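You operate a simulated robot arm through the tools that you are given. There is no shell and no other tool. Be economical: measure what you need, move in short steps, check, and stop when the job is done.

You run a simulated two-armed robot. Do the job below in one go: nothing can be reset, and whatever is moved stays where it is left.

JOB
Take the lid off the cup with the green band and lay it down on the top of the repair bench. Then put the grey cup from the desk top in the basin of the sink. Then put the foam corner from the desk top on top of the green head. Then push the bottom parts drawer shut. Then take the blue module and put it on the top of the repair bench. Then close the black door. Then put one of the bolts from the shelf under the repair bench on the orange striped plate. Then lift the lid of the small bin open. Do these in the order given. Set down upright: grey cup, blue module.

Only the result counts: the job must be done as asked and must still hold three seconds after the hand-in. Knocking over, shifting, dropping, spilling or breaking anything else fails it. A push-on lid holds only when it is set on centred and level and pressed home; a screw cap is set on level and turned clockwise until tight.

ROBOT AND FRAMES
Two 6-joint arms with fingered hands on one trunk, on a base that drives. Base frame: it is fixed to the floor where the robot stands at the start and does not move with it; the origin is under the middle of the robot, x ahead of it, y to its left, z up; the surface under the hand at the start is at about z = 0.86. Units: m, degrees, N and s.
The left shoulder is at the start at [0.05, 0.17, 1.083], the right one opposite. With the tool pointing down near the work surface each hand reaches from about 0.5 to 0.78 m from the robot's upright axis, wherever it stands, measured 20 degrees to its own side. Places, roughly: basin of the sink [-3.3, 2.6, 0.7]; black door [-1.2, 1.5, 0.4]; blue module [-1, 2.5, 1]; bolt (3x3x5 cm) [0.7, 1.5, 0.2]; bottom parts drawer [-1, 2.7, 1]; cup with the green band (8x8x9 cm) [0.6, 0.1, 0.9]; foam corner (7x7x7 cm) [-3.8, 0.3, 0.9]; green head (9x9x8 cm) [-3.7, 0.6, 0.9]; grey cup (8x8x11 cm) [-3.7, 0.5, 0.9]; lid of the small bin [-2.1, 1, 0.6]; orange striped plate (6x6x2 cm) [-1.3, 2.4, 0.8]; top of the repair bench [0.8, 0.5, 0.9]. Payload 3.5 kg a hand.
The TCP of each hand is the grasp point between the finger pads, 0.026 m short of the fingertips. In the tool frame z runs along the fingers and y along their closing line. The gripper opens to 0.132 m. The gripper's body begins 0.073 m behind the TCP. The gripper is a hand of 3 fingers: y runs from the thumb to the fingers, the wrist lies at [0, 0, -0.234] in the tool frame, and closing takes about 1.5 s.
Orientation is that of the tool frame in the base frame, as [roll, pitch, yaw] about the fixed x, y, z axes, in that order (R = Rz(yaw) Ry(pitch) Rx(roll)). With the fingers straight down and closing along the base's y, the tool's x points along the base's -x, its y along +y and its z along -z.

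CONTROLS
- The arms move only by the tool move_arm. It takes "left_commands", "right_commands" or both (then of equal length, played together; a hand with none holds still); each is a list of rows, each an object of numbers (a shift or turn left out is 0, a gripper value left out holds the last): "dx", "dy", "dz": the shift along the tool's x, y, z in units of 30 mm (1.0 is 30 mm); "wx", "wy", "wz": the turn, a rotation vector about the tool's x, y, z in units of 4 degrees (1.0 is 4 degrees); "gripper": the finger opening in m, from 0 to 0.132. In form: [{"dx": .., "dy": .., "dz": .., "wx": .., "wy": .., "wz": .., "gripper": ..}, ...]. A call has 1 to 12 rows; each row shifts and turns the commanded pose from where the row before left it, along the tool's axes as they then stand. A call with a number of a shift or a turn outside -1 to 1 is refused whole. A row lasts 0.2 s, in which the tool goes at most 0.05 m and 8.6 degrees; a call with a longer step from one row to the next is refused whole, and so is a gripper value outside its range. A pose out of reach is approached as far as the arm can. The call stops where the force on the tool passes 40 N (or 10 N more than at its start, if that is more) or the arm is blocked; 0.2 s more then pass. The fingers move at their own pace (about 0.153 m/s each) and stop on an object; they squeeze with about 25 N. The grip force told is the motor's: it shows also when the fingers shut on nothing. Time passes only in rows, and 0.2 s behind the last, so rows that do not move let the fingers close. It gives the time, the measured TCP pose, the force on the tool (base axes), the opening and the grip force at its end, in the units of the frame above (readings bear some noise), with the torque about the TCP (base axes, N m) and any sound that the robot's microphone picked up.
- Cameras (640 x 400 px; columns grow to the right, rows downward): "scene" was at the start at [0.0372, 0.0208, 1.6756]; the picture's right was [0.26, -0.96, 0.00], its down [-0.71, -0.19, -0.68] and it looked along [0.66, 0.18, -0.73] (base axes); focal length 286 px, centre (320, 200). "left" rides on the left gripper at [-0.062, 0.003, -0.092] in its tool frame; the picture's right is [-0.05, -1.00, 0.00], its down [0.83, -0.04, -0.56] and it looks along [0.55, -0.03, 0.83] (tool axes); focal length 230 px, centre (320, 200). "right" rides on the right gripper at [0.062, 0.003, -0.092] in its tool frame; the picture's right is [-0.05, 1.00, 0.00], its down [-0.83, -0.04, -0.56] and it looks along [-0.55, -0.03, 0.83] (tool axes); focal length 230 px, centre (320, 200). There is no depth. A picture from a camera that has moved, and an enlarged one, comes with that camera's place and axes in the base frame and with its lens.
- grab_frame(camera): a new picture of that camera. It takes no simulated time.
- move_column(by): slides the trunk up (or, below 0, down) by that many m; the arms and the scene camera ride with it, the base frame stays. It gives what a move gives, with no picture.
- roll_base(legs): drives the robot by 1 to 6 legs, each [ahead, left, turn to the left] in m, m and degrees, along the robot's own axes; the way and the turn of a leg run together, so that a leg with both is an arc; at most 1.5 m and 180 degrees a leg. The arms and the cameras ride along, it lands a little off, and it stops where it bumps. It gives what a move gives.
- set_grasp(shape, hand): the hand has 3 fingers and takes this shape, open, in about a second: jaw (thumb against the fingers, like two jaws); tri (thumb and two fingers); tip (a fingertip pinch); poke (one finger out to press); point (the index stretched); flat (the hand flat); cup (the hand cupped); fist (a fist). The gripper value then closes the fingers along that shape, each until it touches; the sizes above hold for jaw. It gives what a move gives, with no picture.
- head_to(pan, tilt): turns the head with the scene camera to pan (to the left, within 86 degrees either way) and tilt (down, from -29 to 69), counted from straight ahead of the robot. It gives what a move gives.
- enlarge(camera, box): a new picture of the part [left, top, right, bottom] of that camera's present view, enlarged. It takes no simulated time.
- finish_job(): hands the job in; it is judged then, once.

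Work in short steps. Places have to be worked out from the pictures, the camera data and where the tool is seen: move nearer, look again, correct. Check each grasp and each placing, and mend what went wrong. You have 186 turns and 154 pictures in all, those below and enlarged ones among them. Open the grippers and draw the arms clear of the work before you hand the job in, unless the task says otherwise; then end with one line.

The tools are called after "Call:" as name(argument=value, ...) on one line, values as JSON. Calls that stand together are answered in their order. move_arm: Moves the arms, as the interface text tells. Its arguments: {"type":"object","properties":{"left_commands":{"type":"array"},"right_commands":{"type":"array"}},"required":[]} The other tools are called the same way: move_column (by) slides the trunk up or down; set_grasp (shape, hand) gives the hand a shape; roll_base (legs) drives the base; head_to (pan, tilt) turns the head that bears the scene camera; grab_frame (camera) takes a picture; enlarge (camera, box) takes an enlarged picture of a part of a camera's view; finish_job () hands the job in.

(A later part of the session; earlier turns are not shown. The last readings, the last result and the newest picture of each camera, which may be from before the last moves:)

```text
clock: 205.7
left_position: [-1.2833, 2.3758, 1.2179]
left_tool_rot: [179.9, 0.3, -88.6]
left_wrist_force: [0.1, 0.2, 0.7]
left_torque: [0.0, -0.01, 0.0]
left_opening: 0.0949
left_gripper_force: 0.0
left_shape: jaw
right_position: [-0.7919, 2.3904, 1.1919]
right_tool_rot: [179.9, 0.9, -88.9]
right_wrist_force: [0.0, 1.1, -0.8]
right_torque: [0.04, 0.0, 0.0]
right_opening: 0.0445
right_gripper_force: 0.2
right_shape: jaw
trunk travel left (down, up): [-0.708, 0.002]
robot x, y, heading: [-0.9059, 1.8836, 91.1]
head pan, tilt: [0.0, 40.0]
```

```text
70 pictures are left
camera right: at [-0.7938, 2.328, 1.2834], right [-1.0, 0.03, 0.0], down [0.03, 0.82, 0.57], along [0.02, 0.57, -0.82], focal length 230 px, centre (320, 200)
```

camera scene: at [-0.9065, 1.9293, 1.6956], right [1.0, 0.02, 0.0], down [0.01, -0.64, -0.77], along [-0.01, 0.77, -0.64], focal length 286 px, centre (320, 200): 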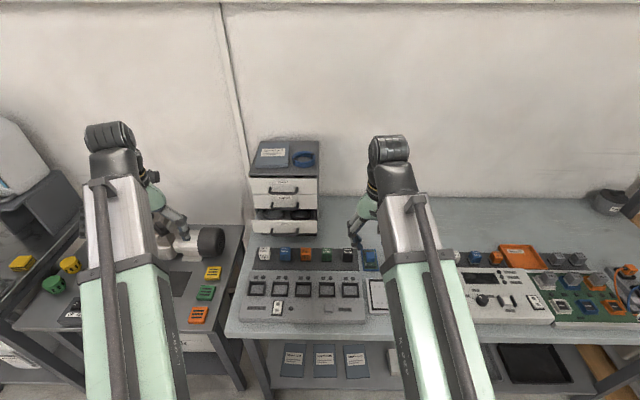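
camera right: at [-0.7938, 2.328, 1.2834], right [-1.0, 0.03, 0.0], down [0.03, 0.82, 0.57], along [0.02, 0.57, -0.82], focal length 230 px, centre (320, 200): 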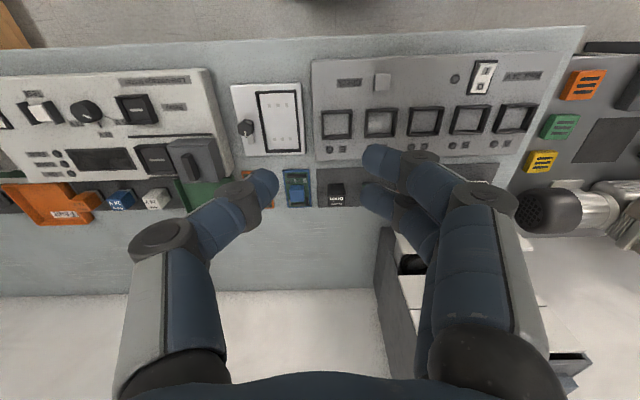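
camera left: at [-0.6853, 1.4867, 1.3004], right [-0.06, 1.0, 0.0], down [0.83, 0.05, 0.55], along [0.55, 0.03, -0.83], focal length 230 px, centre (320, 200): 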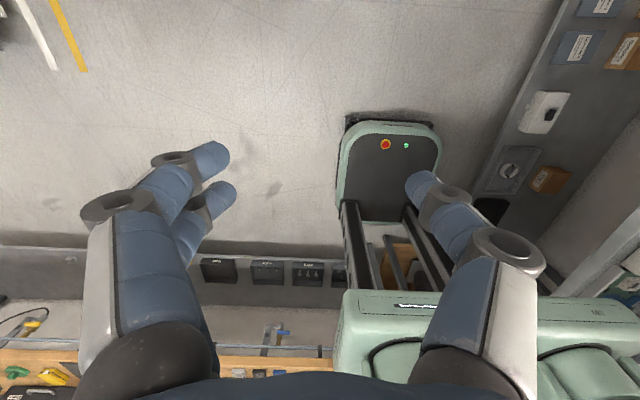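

I'll bring the right hand (closed, tilted 35° forward) in front of the right part of the bottom drawer's face, first at a safe height.

Call:
move_arm(right_commands=[{"dy": 0.9, "gripper": 0.0}, {"dy": 0.9, "wy": -0.9}, {"dy": 0.9, "wy": -0.9}, {"dy": 0.9, "wy": -0.9}, {"dy": 0.9, "wy": -0.9}, {"dy": 0.9, "wy": -0.9}, {"wy": -0.9}, {"wy": -0.9}, {"wy": -0.9}, {"wy": -0.9}, {"wy": -0.65}, {}])

Call:
grab_frame(camera="right")

Call:
grab_frame(camera="scene")

```text
clock: 208.3
left_position: [-1.2837, 2.3755, 1.2171]
left_tool_rot: [179.8, 0.2, -88.5]
left_wrist_force: [-0.2, 0.6, 0.0]
left_torque: [-0.04, -0.03, -0.03]
left_opening: 0.0945
left_gripper_force: 0.2
left_shape: jaw
right_position: [-0.9621, 2.3976, 1.1986]
right_tool_rot: [179.7, 35.8, -89.1]
right_wrist_force: [0.3, 0.0, -0.1]
right_torque: [-0.01, 0.01, -0.02]
right_opening: 0.0
right_gripper_force: 24.4
right_shape: jaw
right hand out of reach, approached as far as the arm can: row 10, 11
trunk travel left (down, up): [-0.708, 0.002]
robot x, y, heading: [-0.9045, 1.8822, 91.3]
head pan, tilt: [0.0, 40.0]
```

```text
69 pictures are left
camera right: at [-0.9624, 2.2937, 1.2366], right [-1.0, 0.02, 0.03], down [0.04, 0.35, 0.94], along [0.01, 0.94, -0.35], focal length 230 px, centre (320, 200)
```

right: 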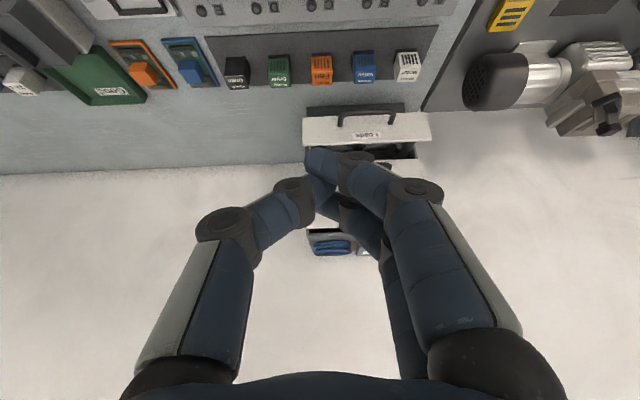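

```text
68 pictures are left
camera scene: at [-0.9066, 1.9292, 1.6956], right [1.0, 0.02, 0.0], down [0.01, -0.64, -0.77], along [-0.02, 0.77, -0.64], focal length 286 px, centre (320, 200)
```

scene: 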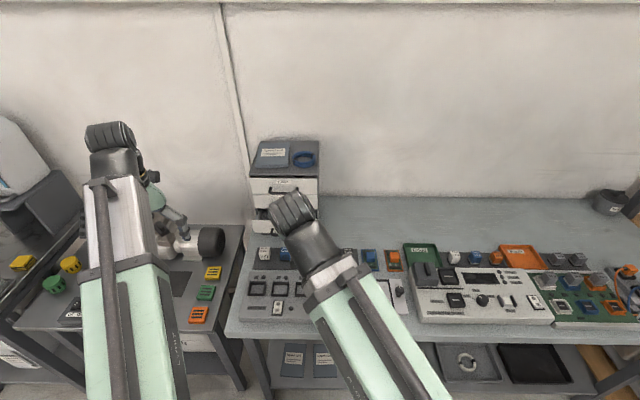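

Bottom drawer face: y≈2.645, z 0.936–1.0, x -1.17…-0.933. I'll descend behind the modules to a point in front of the right part of its face.

Call:
move_arm(right_commands=[{"dx": -0.184, "dz": 0.9}, {"dx": -0.184, "dz": 0.9}, {"dx": -0.184, "dz": 0.9}, {"dx": -0.184, "dz": 0.9}, {"dx": -0.184, "dz": 0.9}, {"dx": -0.184, "dz": 0.9}, {"dx": -0.184, "dz": 0.9}, {"dx": -0.184, "dz": 0.9}, {}])

Call:
grab_frame(camera="right")

```text
clock: 210.3
left_position: [-1.2833, 2.3757, 1.2165]
left_tool_rot: [179.8, 0.4, -88.6]
left_wrist_force: [-0.4, -0.1, -0.2]
left_torque: [-0.01, -0.02, -0.01]
left_opening: 0.0947
left_gripper_force: 0.1
left_shape: jaw
right_position: [-0.9647, 2.5606, 1.0485]
right_tool_rot: [179.9, 35.9, -89.1]
right_wrist_force: [-0.6, 0.6, 0.0]
right_torque: [0.01, -0.01, -0.02]
right_opening: 0.0
right_gripper_force: 25.1
right_shape: jaw
trunk travel left (down, up): [-0.708, 0.002]
robot x, y, heading: [-0.9047, 1.8867, 91.3]
head pan, tilt: [0.0, 40.0]
```

```text
67 pictures are left
camera right: at [-0.9662, 2.4561, 1.0868], right [-1.0, 0.02, 0.03], down [0.04, 0.35, 0.94], along [0.01, 0.94, -0.35], focal length 230 px, centre (320, 200)
```

right: 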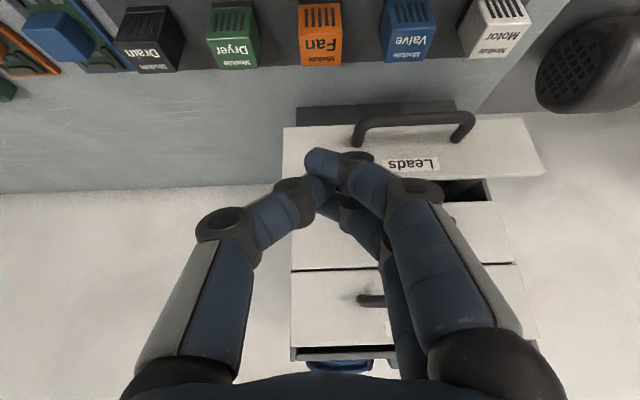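

Lowering to z≈0.99, then pushing toward the drawer.

Call:
move_arm(right_commands=[{"dx": 0.4, "dz": 0.55}, {"dx": 0.4, "dz": 0.55}, {"dx": 0.37, "dz": 0.52}, {}])

Call:
grab_frame(camera="right")

```text
clock: 211.3
left_position: [-1.2841, 2.3758, 1.2155]
left_tool_rot: [179.8, 0.2, -88.6]
left_wrist_force: [0.3, -1.4, -0.1]
left_torque: [-0.02, 0.0, -0.01]
left_opening: 0.0944
left_gripper_force: 0.2
left_shape: jaw
right_position: [-0.9656, 2.5593, 0.9885]
right_tool_rot: [179.8, 35.9, -89.0]
right_wrist_force: [-0.2, 0.6, 0.4]
right_torque: [0.01, -0.01, 0.02]
right_opening: 0.0001
right_gripper_force: 25.3
right_shape: jaw
trunk travel left (down, up): [-0.708, 0.002]
robot x, y, heading: [-0.9059, 1.8867, 91.5]
head pan, tilt: [0.0, 40.0]
```

```text
66 pictures are left
camera right: at [-0.9661, 2.4559, 1.0271], right [-1.0, 0.02, 0.03], down [0.04, 0.35, 0.94], along [0.01, 0.94, -0.35], focal length 230 px, centre (320, 200)
```

right: 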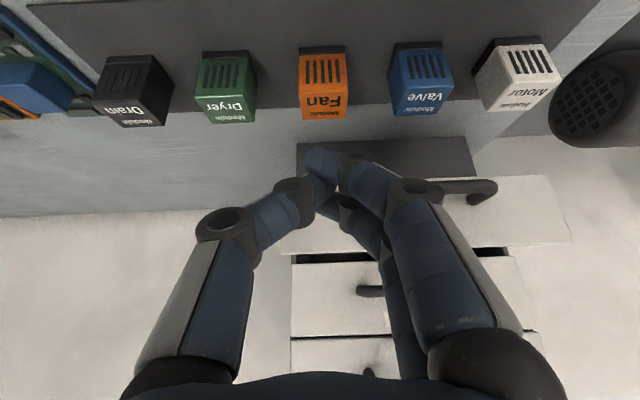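

Tip is at face height. Pushing north in 2 cm steps.

Call:
move_arm(right_commands=[{"dx": -0.54, "dz": 0.39}, {"dx": -0.54, "dz": 0.39}, {"dx": -0.54, "dz": 0.39}, {"dx": -0.4, "dz": 0.29}, {"dx": -0.4, "dz": 0.29}, {"dx": -0.4, "dz": 0.29}, {"dx": -0.4, "dz": 0.29}, {}])

Call:
grab_frame(camera="right")

```text
clock: 213.1
left_position: [-1.2843, 2.3741, 1.2174]
left_tool_rot: [179.9, 0.4, -88.6]
left_wrist_force: [0.4, -0.9, -0.2]
left_torque: [0.0, 0.0, 0.0]
left_opening: 0.0946
left_gripper_force: 0.0
left_shape: jaw
right_position: [-0.9708, 2.6708, 0.9845]
right_tool_rot: [179.7, 35.1, -88.7]
right_wrist_force: [-0.8, -17.0, 2.3]
right_torque: [-0.09, 0.0, -0.02]
right_opening: 0.0
right_gripper_force: 24.7
right_shape: jaw
trunk travel left (down, up): [-0.708, 0.002]
robot x, y, heading: [-0.9057, 1.8821, 91.2]
head pan, tilt: [0.0, 40.0]
stopped in row 8 (right hand): the force on the tool passed its limit at 44 N (the readings are from after the stop); the commanded pose is now the measured one
```

```text
65 pictures are left
camera right: at [-0.9717, 2.5686, 1.0251], right [-1.0, 0.02, 0.03], down [0.04, 0.36, 0.93], along [0.01, 0.93, -0.36], focal length 230 px, centre (320, 200)
```

right: 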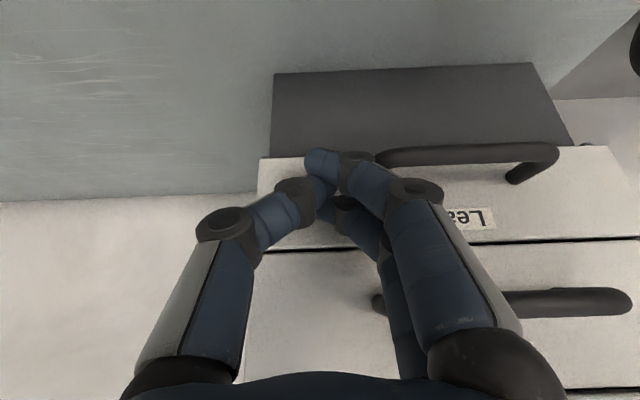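

The drawer stopped hard and looks flush. Retracting and verifying.

Call:
move_arm(right_commands=[{"dx": 0.6, "dz": -0.43}, {"dx": 0.8, "dz": -0.58}, {"dx": 0.4, "dz": -1}, {"dx": 0.2, "dz": -1}, {"dz": -1}, {"dz": -1}, {"dz": -1}, {}])

Call:
grab_frame(camera="right")

```text
clock: 214.9
left_position: [-1.2844, 2.3748, 1.2166]
left_tool_rot: [179.8, 0.4, -88.6]
left_wrist_force: [0.7, -0.6, 0.3]
left_torque: [-0.01, -0.03, 0.0]
left_opening: 0.0949
left_gripper_force: 0.0
left_shape: jaw
right_position: [-0.9652, 2.5208, 1.0984]
right_tool_rot: [179.8, 35.2, -89.0]
right_wrist_force: [-0.6, -0.4, -0.3]
right_torque: [-0.02, 0.0, -0.01]
right_opening: 0.0
right_gripper_force: 24.9
right_shape: jaw
trunk travel left (down, up): [-0.708, 0.002]
robot x, y, heading: [-0.9047, 1.8814, 91.2]
head pan, tilt: [0.0, 40.0]
```

```text
64 pictures are left
camera right: at [-0.9666, 2.4175, 1.1374], right [-1.0, 0.02, 0.03], down [0.04, 0.36, 0.93], along [0.01, 0.93, -0.36], focal length 230 px, centre (320, 200)
```

right: 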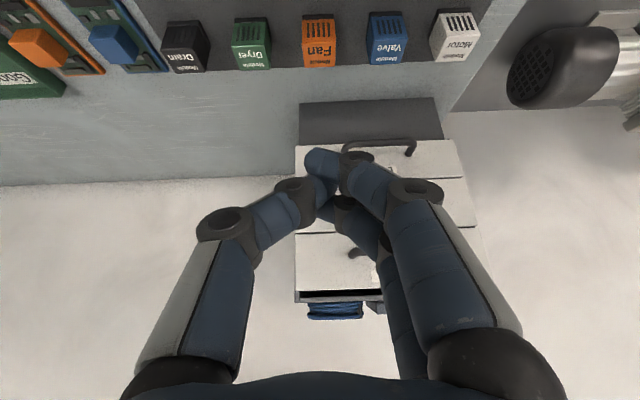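

The drawer is shut. Now I set the right hand vertical again above the blue module at about (-1.025, 2.517).

Call:
move_arm(right_commands=[{"dz": -0.8, "gripper": 0.05}, {"dz": -0.8, "dy": 0.2, "wy": 0.88}, {"dy": 0.2, "wy": 0.88}, {"dy": 0.2, "wy": 0.88}, {"dy": 0.2, "wy": 0.88}, {"dy": 0.2, "wy": 0.88}, {"dy": 0.2, "wy": 0.88}, {"dy": 0.2, "wy": 0.88}, {"dy": 0.2, "wy": 0.88}, {"dy": 0.2, "wy": 0.88}, {"dy": 0.2, "wy": 0.88}, {}])

Call:
grab_frame(camera="right")

```text
clock: 217.5
left_position: [-1.2845, 2.3751, 1.2171]
left_tool_rot: [179.9, 0.3, -88.6]
left_wrist_force: [0.5, 0.1, 0.4]
left_torque: [0.02, -0.01, -0.01]
left_opening: 0.0947
left_gripper_force: 0.0
left_shape: jaw
right_position: [-1.0256, 2.4911, 1.1363]
right_tool_rot: [179.9, 0.0, -88.8]
right_wrist_force: [0.1, 0.0, -0.2]
right_torque: [-0.01, 0.0, -0.07]
right_opening: 0.0498
right_gripper_force: 0.1
right_shape: jaw
trunk travel left (down, up): [-0.708, 0.002]
robot x, y, heading: [-0.9095, 1.8841, 91.3]
head pan, tilt: [0.0, 40.0]
```

```text
63 pictures are left
camera right: at [-1.0266, 2.4311, 1.2291], right [-1.0, 0.03, 0.0], down [0.03, 0.83, 0.55], along [0.01, 0.55, -0.83], focal length 230 px, centre (320, 200)
```

right: 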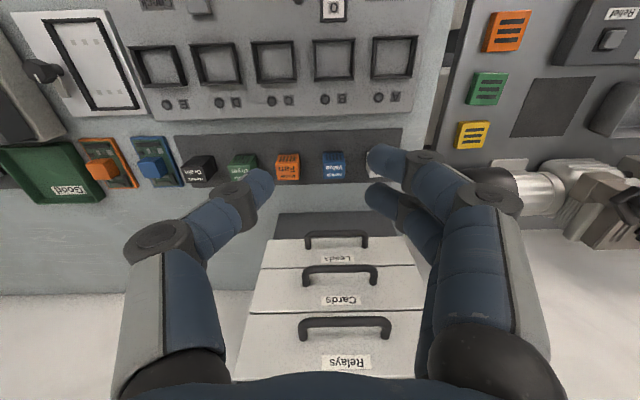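

Triangulating several views, the blue module's top is at about (-1.044, 2.597, 0.89). Moving above it at z≈1.04 to confirm.

Call:
move_arm(right_commands=[{"dx": -0.9, "dy": 0.15}, {"dx": -0.9, "dy": 0.15}, {"dx": -0.9, "dy": 0.15}, {"dx": -0.8, "dy": 0.15, "dz": 0.5}, {"dz": 0.9}, {"dz": 0.9}, {"dz": 0.8}, {}])

Call:
grab_frame(camera="right")

```text
clock: 219.3
left_position: [-1.2836, 2.3752, 1.217]
left_tool_rot: [179.8, 0.3, -88.7]
left_wrist_force: [0.3, -0.9, 0.1]
left_torque: [0.01, -0.03, 0.03]
left_opening: 0.0948
left_gripper_force: 0.0
left_shape: jaw
right_position: [-1.0277, 2.5609, 1.035]
right_tool_rot: [179.8, 0.0, -88.8]
right_wrist_force: [0.6, 0.1, -0.8]
right_torque: [-0.03, 0.02, -0.02]
right_opening: 0.0497
right_gripper_force: 0.0
right_shape: jaw
right hand out of reach, approached as far as the arm can: row 3, 4
trunk travel left (down, up): [-0.708, 0.002]
robot x, y, heading: [-0.904, 1.883, 91.3]
head pan, tilt: [0.0, 40.0]
```

```text
62 pictures are left
camera right: at [-1.0297, 2.4985, 1.1278], right [-1.0, 0.03, 0.0], down [0.03, 0.83, 0.56], along [0.01, 0.56, -0.83], focal length 230 px, centre (320, 200)
```

right: 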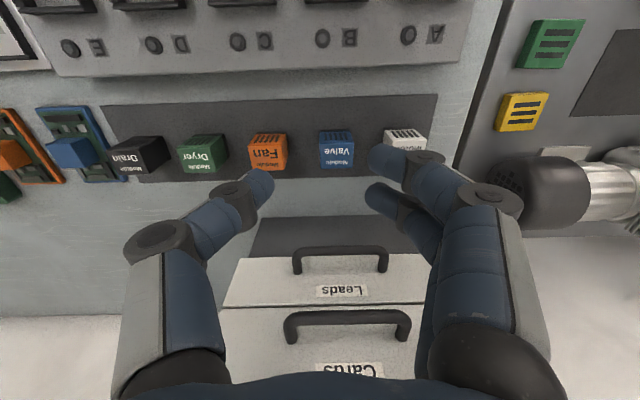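

The reach is marginal, so I drive 6 cm closer (and straighten the heading), then look again.

Call:
roll_base(legs=[[0.06, 0.02, -1.2]])

Call:
grab_frame(camera="right")

```text
clock: 220.3
left_position: [-1.2957, 2.4456, 1.2156]
left_tool_rot: [179.8, 0.2, -89.8]
left_wrist_force: [-0.9, 0.9, -0.1]
left_torque: [-0.03, -0.01, 0.03]
left_opening: 0.0947
left_gripper_force: 0.0
left_shape: jaw
right_position: [-1.035, 2.6238, 1.0339]
right_tool_rot: [179.8, -0.1, -89.9]
right_wrist_force: [0.3, 0.9, -0.7]
right_torque: [-0.02, 0.0, -0.02]
right_opening: 0.0497
right_gripper_force: 0.0
right_shape: jaw
trunk travel left (down, up): [-0.708, 0.002]
robot x, y, heading: [-0.9246, 1.9449, 89.5]
head pan, tilt: [0.0, 40.0]
```

```text
61 pictures are left
camera right: at [-1.0384, 2.5632, 1.1268], right [-1.0, 0.05, 0.0], down [0.04, 0.83, 0.55], along [0.03, 0.55, -0.83], focal length 230 px, centre (320, 200)
```

right: 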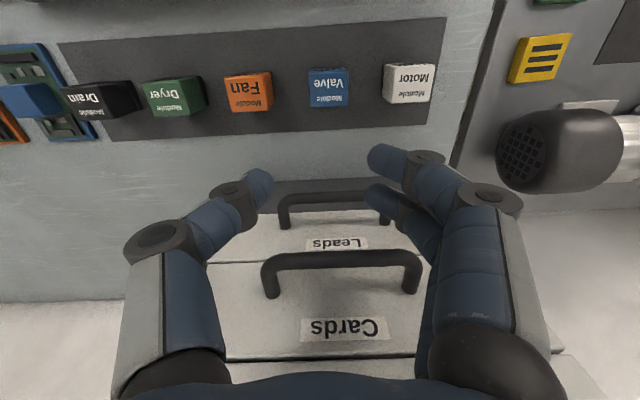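

Module top ≈ (-1.044, 2.591, 0.90). Centering over it and descending to z≈0.897.

Call:
move_arm(right_commands=[{"dx": 0.55, "dy": 0.15, "gripper": 0.056}, {"dx": 0.54, "dy": 0.15}, {"dz": 0.9}, {"dz": 0.9}, {"dz": 0.9}, {}])

Call:
grab_frame(camera="right")

```text
clock: 221.7
left_position: [-1.2944, 2.4428, 1.2173]
left_tool_rot: [179.8, 0.4, -89.8]
left_wrist_force: [1.5, 0.0, -0.4]
left_torque: [0.02, 0.0, -0.01]
left_opening: 0.0945
left_gripper_force: 0.0
left_shape: jaw
right_position: [-1.0434, 2.5896, 0.9529]
right_tool_rot: [179.8, -0.1, -89.9]
right_wrist_force: [0.7, 0.0, -0.7]
right_torque: [0.0, -0.01, 0.0]
right_opening: 0.0553
right_gripper_force: 0.1
right_shape: jaw
trunk travel left (down, up): [-0.708, 0.002]
robot x, y, heading: [-0.9282, 1.9447, 90.0]
head pan, tilt: [0.0, 40.0]
```

```text
60 pictures are left
camera right: at [-1.0466, 2.5282, 1.0462], right [-1.0, 0.05, 0.0], down [0.04, 0.83, 0.56], along [0.03, 0.55, -0.83], focal length 230 px, centre (320, 200)
```

right: 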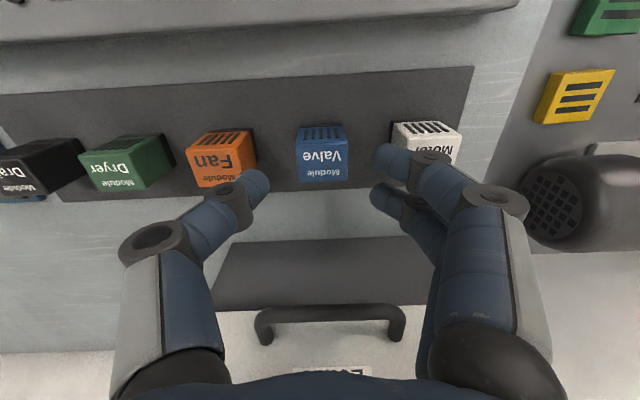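

Aligned. Descending 6 cm and closing.

Call:
move_arm(right_commands=[{"dz": 0.5}, {"dz": 0.5}, {"dz": 0.5}, {"dz": 0.4}, {}, {"gripper": 0.0}, {}, {}, {}])

Call:
grab_frame(camera="right")

```text
clock: 223.7
left_position: [-1.2946, 2.444, 1.2164]
left_tool_rot: [179.8, 0.3, -89.8]
left_wrist_force: [0.6, 0.4, -0.1]
left_torque: [0.0, 0.01, 0.0]
left_opening: 0.0946
left_gripper_force: 0.0
left_shape: jaw
right_position: [-1.0447, 2.5899, 0.8964]
right_tool_rot: [179.7, 0.0, -90.0]
right_wrist_force: [-0.7, -1.0, 0.6]
right_torque: [0.04, 0.01, 0.03]
right_opening: 0.0299
right_gripper_force: 24.7
right_shape: jaw
trunk travel left (down, up): [-0.708, 0.002]
robot x, y, heading: [-0.9264, 1.9426, 90.1]
head pan, tilt: [0.0, 40.0]
```

```text
59 pictures are left
camera right: at [-1.0473, 2.5291, 0.9897], right [-1.0, 0.05, 0.0], down [0.04, 0.83, 0.56], along [0.03, 0.55, -0.83], focal length 230 px, centre (320, 200)
```

right: 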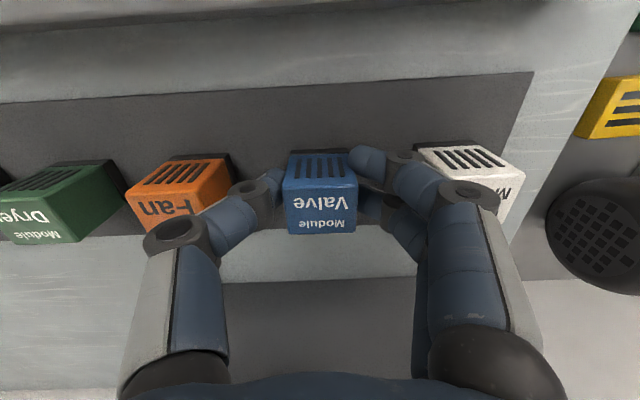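

Module gripped (30 mm). Lifting it.

Call:
move_arm(right_commands=[{"dz": -0.3}, {"dz": -0.5}, {"dz": -0.9}, {"dz": -1}, {"dz": -1}, {"dz": -1}, {"dz": -1}, {"dz": -1}, {"dz": -1}, {"dx": 0.8}, {"dx": 0.8}, {}])

Call:
grab_frame(camera="right")

```text
clock: 226.3
left_position: [-1.294, 2.444, 1.2163]
left_tool_rot: [179.8, 0.3, -89.8]
left_wrist_force: [-0.4, -0.6, 0.3]
left_torque: [0.0, -0.01, -0.02]
left_opening: 0.0948
left_gripper_force: 0.0
left_shape: jaw
right_position: [-1.0432, 2.5403, 1.1296]
right_tool_rot: [179.7, 0.0, -89.8]
right_wrist_force: [0.3, 0.2, -1.0]
right_torque: [0.02, 0.01, -0.03]
right_opening: 0.0299
right_gripper_force: 24.7
right_shape: jaw
trunk travel left (down, up): [-0.708, 0.002]
robot x, y, heading: [-0.9258, 1.9456, 89.9]
head pan, tilt: [0.0, 40.0]
```

```text
58 pictures are left
camera right: at [-1.0467, 2.4802, 1.2212], right [-1.0, 0.05, 0.0], down [0.04, 0.83, 0.56], along [0.03, 0.55, -0.83], focal length 230 px, centre (320, 200)
```

right: 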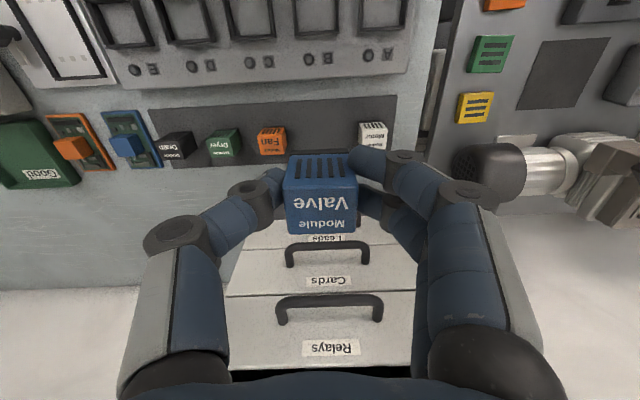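

The module is held. I'll back off, turn to face east, and drive to the repair bench to find a free spot.

Call:
roll_base(legs=[[-0.06, 0, 0], [0, 0, -90], [0.78, 0, 0], [0, -0.5, 0]])

Call:
head_to(pan=0, tilt=42)

Call:
grab_frame(camera="scene")

```text
clock: 234.9
left_position: [0.3394, 2.2359, 1.2172]
left_tool_rot: [179.7, 0.5, 179.5]
left_wrist_force: [0.5, -1.0, 0.3]
left_torque: [0.01, -0.01, 0.03]
left_opening: 0.0943
left_gripper_force: 0.1
left_shape: jaw
right_position: [0.4271, 1.9847, 1.1274]
right_tool_rot: [179.9, -0.8, -180.0]
right_wrist_force: [-11.9, -4.0, 2.0]
right_torque: [0.29, -0.54, 0.47]
right_opening: 0.0293
right_gripper_force: 24.9
right_shape: jaw
trunk travel left (down, up): [-0.708, 0.002]
robot x, y, heading: [-0.1607, 1.8755, -1.0]
head pan, tilt: [0.0, 40.0]
stopped in leg 3: the force on the tool passed its limit at 44 N (the readings are from after the stop); the commanded pose is now the measured one
```

```text
clock: 235.5
left_position: [0.3403, 2.2353, 1.2175]
left_tool_rot: [179.7, 0.4, 179.5]
left_wrist_force: [-0.8, -0.7, 0.3]
left_torque: [-0.02, -0.03, 0.01]
left_opening: 0.0948
left_gripper_force: 0.0
left_shape: jaw
right_position: [0.4266, 1.9838, 1.1279]
right_tool_rot: [-180.0, -0.8, -179.9]
right_wrist_force: [-16.0, -3.5, 1.8]
right_torque: [0.24, -0.68, 0.63]
right_opening: 0.0293
right_gripper_force: 25.0
right_shape: jaw
trunk travel left (down, up): [-0.708, 0.002]
robot x, y, heading: [-0.1607, 1.8755, -1.2]
head pan, tilt: [0.0, 42.0]
```

```text
57 pictures are left
camera scene: at [-0.1213, 1.873, 1.6928], right [-0.01, -1.0, 0.0], down [-0.67, 0.01, -0.74], along [0.74, -0.01, -0.67], focal length 286 px, centre (320, 200)
```

scene: 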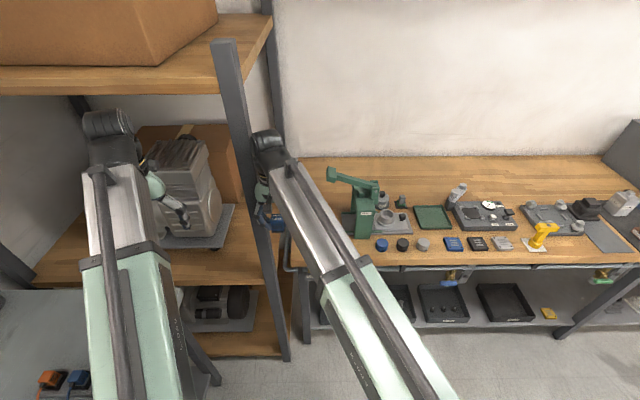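

The right hand touched the rack post. Backing off straight and checking the module in the grip.

Call:
roll_base(legs=[[-0.12, 0, 0]])

Call:
grab_frame(camera="right")

Call:
grab_frame(camera="scene")

```text
clock: 236.7
left_position: [0.2203, 2.2367, 1.2191]
left_tool_rot: [179.7, 0.4, 179.5]
left_wrist_force: [-0.8, -0.9, -0.1]
left_torque: [-0.01, -0.06, 0.0]
left_opening: 0.0949
left_gripper_force: 0.0
left_shape: jaw
right_position: [0.3072, 1.9863, 1.1281]
right_tool_rot: [-180.0, -0.8, 179.9]
right_wrist_force: [-0.7, -0.1, -0.3]
right_torque: [0.03, -0.02, -0.01]
right_opening: 0.0292
right_gripper_force: 24.9
right_shape: jaw
trunk travel left (down, up): [-0.708, 0.002]
robot x, y, heading: [-0.2822, 1.8768, -0.6]
head pan, tilt: [0.0, 42.0]
```

```text
56 pictures are left
camera right: at [0.2472, 1.99, 1.2211], right [0.05, 1.0, 0.0], down [0.84, -0.04, 0.54], along [0.54, -0.03, -0.84], focal length 230 px, centre (320, 200)
```

right: 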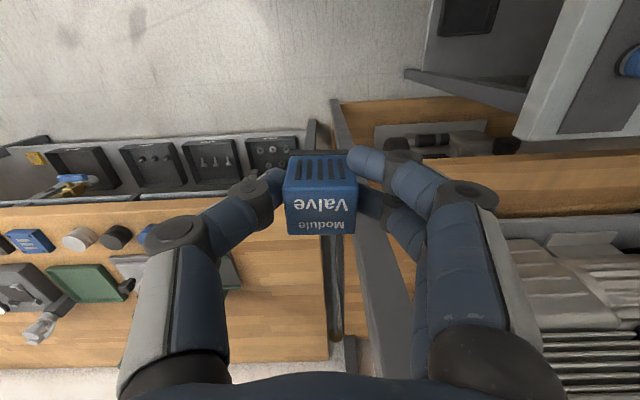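

```text
55 pictures are left
camera scene: at [-0.2412, 1.8753, 1.6928], right [-0.01, -1.0, 0.0], down [-0.67, 0.01, -0.74], along [0.74, -0.01, -0.67], focal length 286 px, centre (320, 200)
```

scene: 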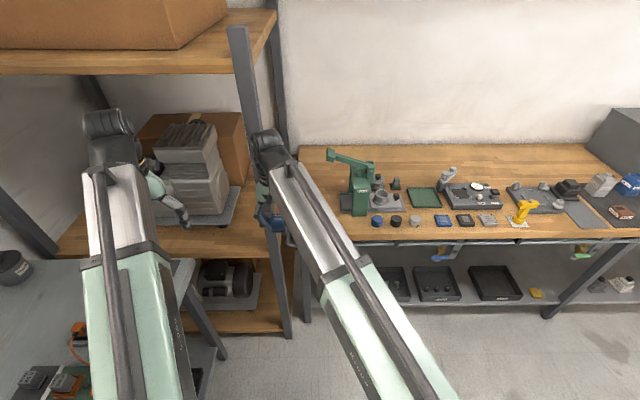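

The module is still square in the grip and nothing moved. I'll move south to y≈1.28, then forward to the bench; the free area behind the green tray (~(0.85, 1.4)) suits the module.

Call:
roll_base(legs=[[0, -0.6, 0.6], [0.4, 0, 0]])

Call:
grab_frame(camera="scene")

Call:
grab_frame(camera="right")

```text
clock: 242.2
left_position: [0.6103, 1.6372, 1.2159]
left_tool_rot: [179.9, 0.3, 179.9]
left_wrist_force: [-0.7, -0.6, -0.4]
left_torque: [-0.01, 0.06, -0.03]
left_opening: 0.0948
left_gripper_force: 0.0
left_shape: jaw
right_position: [0.6995, 1.3854, 1.1259]
right_tool_rot: [180.0, -0.9, -179.8]
right_wrist_force: [0.1, 0.4, -1.5]
right_torque: [0.0, 0.02, 0.04]
right_opening: 0.0296
right_gripper_force: 24.9
right_shape: jaw
trunk travel left (down, up): [-0.708, 0.002]
robot x, y, heading: [0.1072, 1.2732, -0.2]
head pan, tilt: [0.0, 42.0]
```

```text
54 pictures are left
camera scene: at [0.1531, 1.2728, 1.6926], right [-0.01, -1.0, 0.0], down [-0.67, 0.01, -0.74], along [0.74, -0.01, -0.67], focal length 286 px, centre (320, 200)
```

scene: 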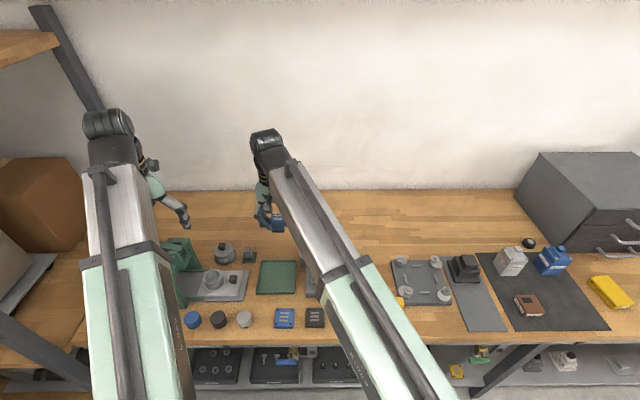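

```text
53 pictures are left
camera right: at [0.6397, 1.39, 1.2197], right [0.05, 1.0, 0.0], down [0.84, -0.04, 0.54], along [0.54, -0.03, -0.84], focal length 230 px, centre (320, 200)
```

right: 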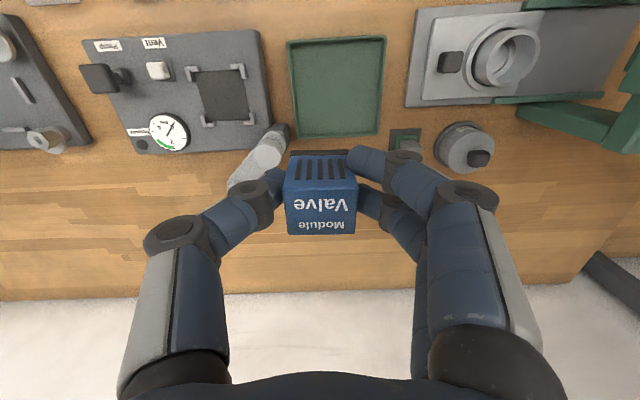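

Free wood lies behind the tray. Moving the module to about (0.83, 1.375) and lowering to z≈0.95.

Call:
move_arm(right_commands=[{"dx": -0.73, "dy": -0.06}, {"dx": -0.73, "dy": -0.06}, {"dx": -0.73, "dy": -0.06}, {"dx": -0.73, "dy": -0.06}, {"dx": -0.73, "dy": -0.06}, {"dx": -0.7, "dy": -0.06}, {"dz": 1}, {"dz": 1}, {"dz": 1}, {"dz": 1}, {"dz": 1}, {}])

Call:
grab_frame(camera="right")

```text
clock: 244.8
left_position: [0.6102, 1.6372, 1.217]
left_tool_rot: [179.7, 0.5, 179.9]
left_wrist_force: [0.8, 0.3, 0.7]
left_torque: [-0.01, 0.02, 0.01]
left_opening: 0.0949
left_gripper_force: 0.0
left_shape: jaw
right_position: [0.7846, 1.3588, 0.965]
right_tool_rot: [179.9, -0.8, -179.8]
right_wrist_force: [0.2, -0.1, 0.1]
right_torque: [0.04, 0.0, 0.0]
right_opening: 0.0294
right_gripper_force: 25.4
right_shape: jaw
right hand out of reach, approached as far as the arm can: row 4, 5, 6
trunk travel left (down, up): [-0.708, 0.002]
robot x, y, heading: [0.107, 1.2747, -0.5]
head pan, tilt: [0.0, 42.0]
```

```text
52 pictures are left
camera right: at [0.7251, 1.3622, 1.0588], right [0.05, 1.0, 0.0], down [0.84, -0.04, 0.54], along [0.54, -0.03, -0.84], focal length 230 px, centre (320, 200)
```

right: 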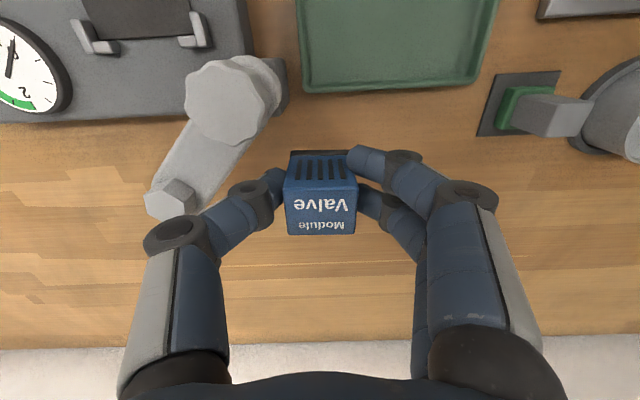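

A bit more to +y for clearance from the metal part, then lower in steps to contact.

Call:
move_arm(right_commands=[{"dy": 0.6}, {"dz": 0.5}, {"dz": 0.5}, {"dz": 0.3}, {"dz": 0.15}, {}])

Call:
move_arm(right_commands=[{"dz": 0.1}, {"dz": 0.1}, {"dz": 0.1}, {}])

```text
clock: 246.2
left_position: [0.6095, 1.6367, 1.2167]
left_tool_rot: [179.8, 0.3, 179.8]
left_wrist_force: [0.4, 0.0, -0.6]
left_torque: [0.03, -0.01, -0.02]
left_opening: 0.0949
left_gripper_force: 0.1
left_shape: jaw
right_position: [0.7845, 1.3756, 0.9225]
right_tool_rot: [179.9, -0.9, -179.9]
right_wrist_force: [0.0, -0.4, -1.1]
right_torque: [-0.05, -0.02, 0.02]
right_opening: 0.0291
right_gripper_force: 25.1
right_shape: jaw
trunk travel left (down, up): [-0.708, 0.002]
robot x, y, heading: [0.1046, 1.2772, -0.4]
head pan, tilt: [0.0, 42.0]
```

```text
clock: 247.2
left_position: [0.6102, 1.6376, 1.2177]
left_tool_rot: [179.8, 0.3, 179.8]
left_wrist_force: [-0.4, 0.8, 0.3]
left_torque: [0.0, 0.0, 0.04]
left_opening: 0.0949
left_gripper_force: 0.0
left_shape: jaw
right_position: [0.7838, 1.3766, 0.9128]
right_tool_rot: [180.0, -0.9, -179.8]
right_wrist_force: [0.9, -1.3, -0.6]
right_torque: [-0.01, 0.02, 0.0]
right_opening: 0.0294
right_gripper_force: 24.5
right_shape: jaw
trunk travel left (down, up): [-0.708, 0.002]
robot x, y, heading: [0.105, 1.27, -0.5]
head pan, tilt: [0.0, 42.0]
```

Call:
move_arm(right_commands=[{"dz": 0.1}, {"dz": 0.1}, {"dz": 0.1}, {}])

Call:
grab_frame(camera="right")

```text
clock: 248.2
left_position: [0.6107, 1.6366, 1.2164]
left_tool_rot: [179.8, 0.3, 179.8]
left_wrist_force: [0.0, 0.1, 0.2]
left_torque: [0.02, 0.01, -0.01]
left_opening: 0.0948
left_gripper_force: 0.1
left_shape: jaw
right_position: [0.7843, 1.3763, 0.9056]
right_tool_rot: [180.0, -0.9, -179.8]
right_wrist_force: [0.5, -0.1, -1.6]
right_torque: [0.0, -0.01, -0.03]
right_opening: 0.0289
right_gripper_force: 25.4
right_shape: jaw
trunk travel left (down, up): [-0.708, 0.002]
robot x, y, heading: [0.1055, 1.2737, -0.6]
head pan, tilt: [0.0, 42.0]
```

```text
51 pictures are left
camera right: at [0.7241, 1.3804, 0.998], right [0.05, 1.0, 0.0], down [0.84, -0.04, 0.54], along [0.54, -0.03, -0.84], focal length 230 px, centre (320, 200)
```

right: 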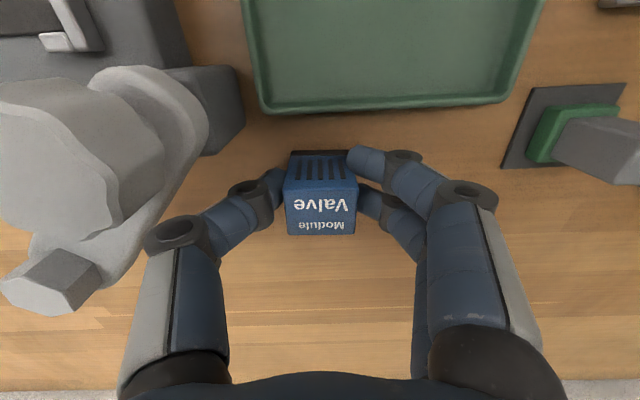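

The metal part is tall, so I shift another 2.5 cm to +y before lowering on.

Call:
move_arm(right_commands=[{"dy": 0.8}, {"dz": 0.1}, {"dz": 0.1}, {"dz": 0.1}, {}])

```text
clock: 249.4
left_position: [0.6079, 1.6361, 1.2182]
left_tool_rot: [179.7, 0.4, 179.8]
left_wrist_force: [-0.6, 0.4, -0.1]
left_torque: [-0.02, 0.02, -0.01]
left_opening: 0.0947
left_gripper_force: 0.0
left_shape: jaw
right_position: [0.776, 1.396, 0.8988]
right_tool_rot: [179.9, -0.7, -179.8]
right_wrist_force: [1.1, -4.0, 29.4]
right_torque: [-0.06, -0.15, 0.15]
right_opening: 0.0307
right_gripper_force: 24.8
right_shape: jaw
right hand out of reach, approached as far as the arm can: row 1
trunk travel left (down, up): [-0.708, 0.002]
robot x, y, heading: [0.1082, 1.2714, -0.3]
head pan, tilt: [0.0, 42.0]
```

Call:
enlarge(camera="right", box=[200, 60, 460, 260])

```text
2.00 times, centred on (330, 160) of right
camera zoom: at [0.7153, 1.3995, 0.9918], right [0.05, 1.0, 0.0], down [0.84, -0.04, 0.55], along [0.54, -0.03, -0.84], focal length 460 px, centre (300, 280)
```

zoom: 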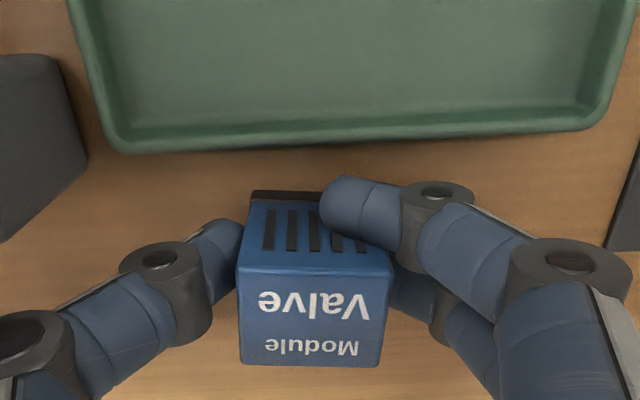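

It stands on the wood behind the tray. Releasing and rising.

Call:
move_arm(right_commands=[{"gripper": 0.05}, {}, {}, {}, {"dz": -0.4}, {"dz": -0.8}, {"dz": -1}, {"dz": -1}, {"dz": -1}, {"dz": -1}, {"dz": -1}, {"dz": -1}])

Call:
grab_frame(camera="right")

```text
clock: 252.0
left_position: [0.6093, 1.6366, 1.2157]
left_tool_rot: [179.7, 0.4, 179.9]
left_wrist_force: [-0.8, 0.2, -0.3]
left_torque: [-0.01, 0.01, 0.02]
left_opening: 0.0945
left_gripper_force: 0.1
left_shape: jaw
right_position: [0.7734, 1.3948, 1.1112]
right_tool_rot: [179.9, -0.7, -179.8]
right_wrist_force: [0.1, 0.3, -0.9]
right_torque: [0.01, -0.02, -0.01]
right_opening: 0.0495
right_gripper_force: 0.1
right_shape: jaw
right hand out of reach, approached as far as the arm can: row 12
trunk travel left (down, up): [-0.708, 0.002]
robot x, y, heading: [0.1062, 1.2712, -0.6]
head pan, tilt: [0.0, 42.0]
```

```text
49 pictures are left
camera right: at [0.7127, 1.3976, 1.2054], right [0.05, 1.0, 0.0], down [0.84, -0.04, 0.54], along [0.54, -0.03, -0.84], focal length 230 px, centre (320, 200)
```

right: 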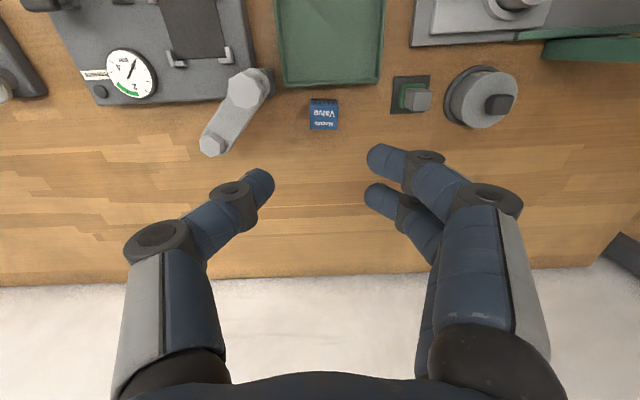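

The module stands upright. Next the black door: I tuck the right hand, back away, and turn to face west beside the door.

Call:
move_arm(right_commands=[{"dx": 0.8, "dz": -0.5}, {"dx": 0.8, "dz": -0.5}, {"dx": 0.8, "dz": -0.5}, {"dx": 0.8, "dz": -0.5}, {"dx": 0.8, "dz": -0.4}, {}], left_commands=[{"gripper": 0.0}, {}, {}, {}, {}, {}])

Call:
roll_base(legs=[[-0.45, 0, 0], [0, 0.35, 0], [-0.38, 0, 0], [0, 0, 180], [0, 0, 15]])

Call:
head_to(pan=10, tilt=45)

Call:
grab_frame(camera="scene")

```text
clock: 253.4
left_position: [0.6096, 1.6363, 1.2168]
left_tool_rot: [179.8, 0.2, 179.9]
left_wrist_force: [-0.1, 0.0, -0.3]
left_torque: [0.0, -0.01, 0.01]
left_opening: 0.0
left_gripper_force: 25.5
left_shape: jaw
right_position: [0.6562, 1.3937, 1.1847]
right_tool_rot: [-180.0, -0.9, -179.7]
right_wrist_force: [-0.4, 0.1, 0.0]
right_torque: [0.0, 0.05, 0.0]
right_opening: 0.0492
right_gripper_force: 0.0
right_shape: jaw
trunk travel left (down, up): [-0.708, 0.002]
robot x, y, heading: [0.1069, 1.2731, -0.3]
head pan, tilt: [0.0, 42.0]
```

```text
clock: 268.3
left_position: [-1.0991, 1.1401, 1.2173]
left_tool_rot: [179.8, 0.3, 16.1]
left_wrist_force: [0.2, -0.3, 0.5]
left_torque: [0.02, 0.0, 0.01]
left_opening: 0.0002
left_gripper_force: 24.9
left_shape: jaw
right_position: [-1.2116, 1.3616, 1.1849]
right_tool_rot: [-179.9, -0.9, 16.5]
right_wrist_force: [0.0, 0.0, 1.0]
right_torque: [-0.01, 0.01, -0.01]
right_opening: 0.0495
right_gripper_force: 0.1
right_shape: jaw
trunk travel left (down, up): [-0.708, 0.002]
robot x, y, heading: [-0.7157, 1.6309, -164.3]
head pan, tilt: [0.0, 42.0]
```

```text
clock: 269.0
left_position: [-1.0993, 1.141, 1.2162]
left_tool_rot: [179.7, 0.5, 16.1]
left_wrist_force: [-1.2, 0.3, 0.4]
left_torque: [-0.01, 0.04, -0.02]
left_opening: 0.0002
left_gripper_force: 25.1
left_shape: jaw
right_position: [-1.2121, 1.3613, 1.185]
right_tool_rot: [-180.0, -1.0, 16.6]
right_wrist_force: [0.4, 0.3, 0.2]
right_torque: [-0.02, -0.01, -0.01]
right_opening: 0.0497
right_gripper_force: 0.1
right_shape: jaw
trunk travel left (down, up): [-0.708, 0.002]
robot x, y, heading: [-0.7204, 1.6331, -164.3]
head pan, tilt: [10.0, 45.0]
```

```text
48 pictures are left
camera scene: at [-0.7543, 1.6055, 1.6884], right [-0.44, 0.9, 0.0], down [0.64, 0.31, -0.71], along [-0.64, -0.31, -0.71], focal length 286 px, centre (320, 200)
```

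scene: 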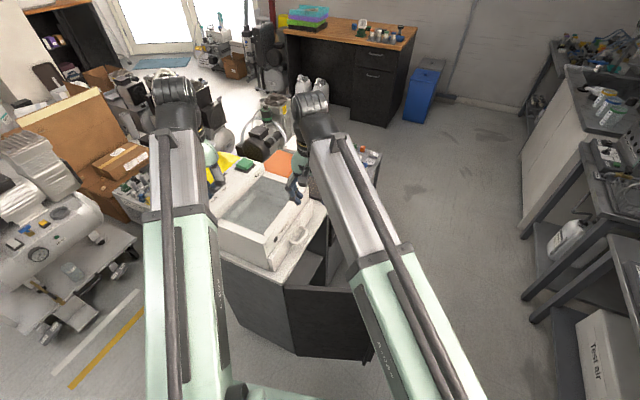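

The door's outer face is east of its free end. I'll back up a little, then bring the right hand (closed) to the outside of the door near its free end.

Call:
roll_base(legs=[[-0.08, 0, 0]])

Call:
move_arm(right_commands=[{"dx": 0.14, "dy": -0.9, "gripper": 0.0}, {"dx": 0.14, "dy": -0.9}, {"dx": 0.14, "dy": -0.9}, {"dx": 0.14, "dy": -0.9}, {"dx": 0.14, "dy": -0.9}, {"dx": 0.14, "dy": -0.9}, {"dx": 0.14, "dy": -0.9}, {"dx": 0.14, "dy": -0.9}, {}])

Call:
grab_frame(camera="right")

```text
clock: 270.1
left_position: [-1.0198, 1.1623, 1.2175]
left_tool_rot: [179.8, 0.4, 16.2]
left_wrist_force: [0.4, -0.8, -0.3]
left_torque: [0.01, 0.01, 0.03]
left_opening: 0.0
left_gripper_force: 24.3
left_shape: jaw
right_position: [-1.1316, 1.3839, 1.1861]
right_tool_rot: [180.0, -0.8, 16.6]
right_wrist_force: [0.9, 0.4, -0.5]
right_torque: [-0.03, 0.05, 0.01]
right_opening: 0.0498
right_gripper_force: 0.1
right_shape: jaw
trunk travel left (down, up): [-0.708, 0.002]
robot x, y, heading: [-0.6425, 1.6528, -163.8]
head pan, tilt: [10.0, 45.0]
```

```text
clock: 272.1
left_position: [-1.0208, 1.1613, 1.2163]
left_tool_rot: [180.0, 0.3, 16.1]
left_wrist_force: [-0.2, 0.2, 0.2]
left_torque: [-0.01, -0.01, 0.03]
left_opening: 0.0001
left_gripper_force: 25.4
left_shape: jaw
right_position: [-1.1626, 1.5989, 1.1851]
right_tool_rot: [-180.0, -0.9, 16.6]
right_wrist_force: [-0.1, -0.9, 0.6]
right_torque: [-0.01, 0.01, 0.0]
right_opening: 0.0
right_gripper_force: 25.3
right_shape: jaw
trunk travel left (down, up): [-0.708, 0.002]
robot x, y, heading: [-0.6399, 1.6523, -163.9]
head pan, tilt: [10.0, 45.0]
```

```text
47 pictures are left
camera right: at [-1.1042, 1.6141, 1.2787], right [0.24, -0.97, 0.0], down [-0.82, -0.2, 0.54], along [-0.53, -0.13, -0.84], focal length 230 px, centre (320, 200)
```

right: 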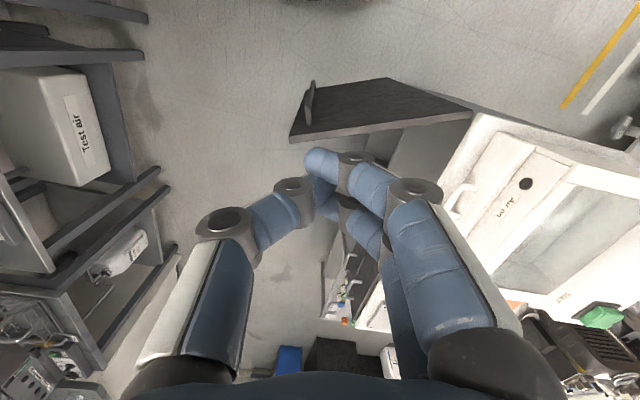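

The hand is 8.5 cm outside the door plane, near the free end. Lowering to z≈0.74.

Call:
move_arm(right_commands=[{"dz": 1}, {"dz": 1}, {"dz": 1}, {"dz": 1}, {"dz": 1}, {"dz": 1}, {"dz": 1}, {"dz": 1}, {"dz": 1}, {"dz": 1}, {"dz": 1}, {}])

Call:
move_arm(right_commands=[{"dz": 1}, {"dz": 1}, {"dz": 1}, {"dz": 0.8}, {}])

Call:
grab_frame(camera="right")

```text
clock: 274.7
left_position: [-1.0216, 1.1616, 1.2177]
left_tool_rot: [179.7, 0.4, 16.2]
left_wrist_force: [0.0, 0.2, 0.7]
left_torque: [-0.01, -0.02, 0.05]
left_opening: 0.0
left_gripper_force: 25.5
left_shape: jaw
right_position: [-1.1586, 1.6004, 0.8543]
right_tool_rot: [-180.0, -0.9, 16.7]
right_wrist_force: [-1.2, -0.2, 0.0]
right_torque: [-0.02, 0.0, -0.02]
right_opening: 0.0
right_gripper_force: 24.7
right_shape: jaw
trunk travel left (down, up): [-0.708, 0.002]
robot x, y, heading: [-0.644, 1.6525, -164.2]
head pan, tilt: [10.0, 45.0]
```

```text
clock: 275.9
left_position: [-1.0208, 1.1622, 1.2174]
left_tool_rot: [179.7, 0.5, 16.2]
left_wrist_force: [0.3, 0.6, -0.5]
left_torque: [-0.02, 0.0, -0.03]
left_opening: 0.0
left_gripper_force: 25.6
left_shape: jaw
right_position: [-1.1567, 1.5998, 0.7399]
right_tool_rot: [180.0, -0.9, 16.6]
right_wrist_force: [0.5, 0.4, -0.2]
right_torque: [-0.04, 0.0, 0.0]
right_opening: 0.0004
right_gripper_force: 24.4
right_shape: jaw
trunk travel left (down, up): [-0.708, 0.002]
robot x, y, heading: [-0.6418, 1.6502, -164.5]
head pan, tilt: [10.0, 45.0]
```

```text
46 pictures are left
camera right: at [-1.0984, 1.6156, 0.8344], right [0.23, -0.97, 0.0], down [-0.82, -0.2, 0.54], along [-0.53, -0.13, -0.84], focal length 230 px, centre (320, 200)
```

right: 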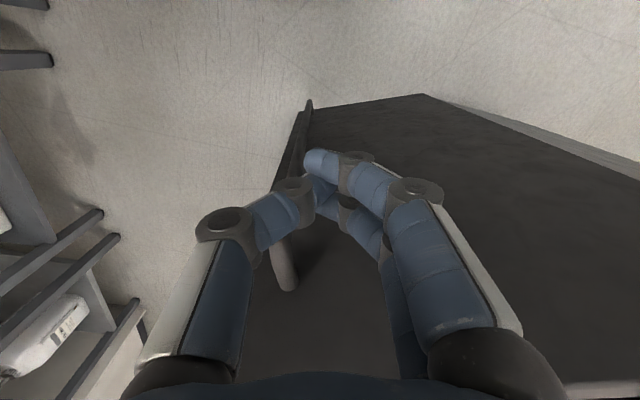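

The hand is beside the handle; I'll shift slightly toward the hinge and start pushing the door along its arc.

Call:
move_arm(right_commands=[{"dx": -0.683, "dy": 0.503}, {"dx": -0.683, "dy": 0.503}, {"dx": -0.683, "dy": 0.503}, {"dx": -0.68, "dy": 0.063}, {"dx": -0.68, "dy": 0.063}, {"dx": -0.68, "dy": 0.063}, {"dx": -0.677, "dy": 0.25}, {"dx": -0.677, "dy": 0.25}, {"dx": -0.677, "dy": 0.25}, {}])

Call:
grab_frame(camera="right")

```text
clock: 278.1
left_position: [-1.021, 1.1618, 1.2166]
left_tool_rot: [179.7, 0.3, 16.0]
left_wrist_force: [-0.7, -0.5, 0.2]
left_torque: [0.01, -0.01, 0.03]
left_opening: 0.0
left_gripper_force: 25.6
left_shape: jaw
right_position: [-1.3021, 1.4845, 0.7428]
right_tool_rot: [179.8, -0.8, 16.7]
right_wrist_force: [0.6, 0.3, 1.1]
right_torque: [0.0, 0.02, -0.01]
right_opening: 0.0
right_gripper_force: 24.8
right_shape: jaw
right hand out of reach, approached as far as the arm can: row 9
trunk travel left (down, up): [-0.708, 0.002]
robot x, y, heading: [-0.6412, 1.6542, -164.1]
head pan, tilt: [10.0, 45.0]
```

```text
45 pictures are left
camera right: at [-1.2427, 1.4987, 0.836], right [0.23, -0.97, 0.0], down [-0.82, -0.2, 0.54], along [-0.53, -0.13, -0.84], focal length 230 px, centre (320, 200)
```

right: 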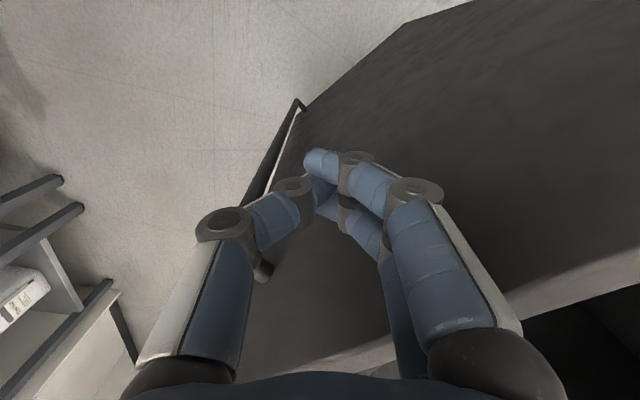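

The door is swinging. I drive 0.1 m forward to continue the push.

Call:
roll_base(legs=[[0.1, 0, 0]])

```text
clock: 279.2
left_position: [-1.1188, 1.1342, 1.2159]
left_tool_rot: [179.6, 0.3, 16.2]
left_wrist_force: [0.8, -0.8, -0.3]
left_torque: [0.03, -0.05, 0.01]
left_opening: 0.0001
left_gripper_force: 24.8
left_shape: jaw
right_position: [-1.3989, 1.4548, 0.7419]
right_tool_rot: [179.9, -0.8, 16.6]
right_wrist_force: [0.9, -0.3, -1.0]
right_torque: [0.02, 0.01, -0.01]
right_opening: 0.0001
right_gripper_force: 24.8
right_shape: jaw
trunk travel left (down, up): [-0.708, 0.002]
robot x, y, heading: [-0.7396, 1.6242, -163.9]
head pan, tilt: [10.0, 45.0]
```

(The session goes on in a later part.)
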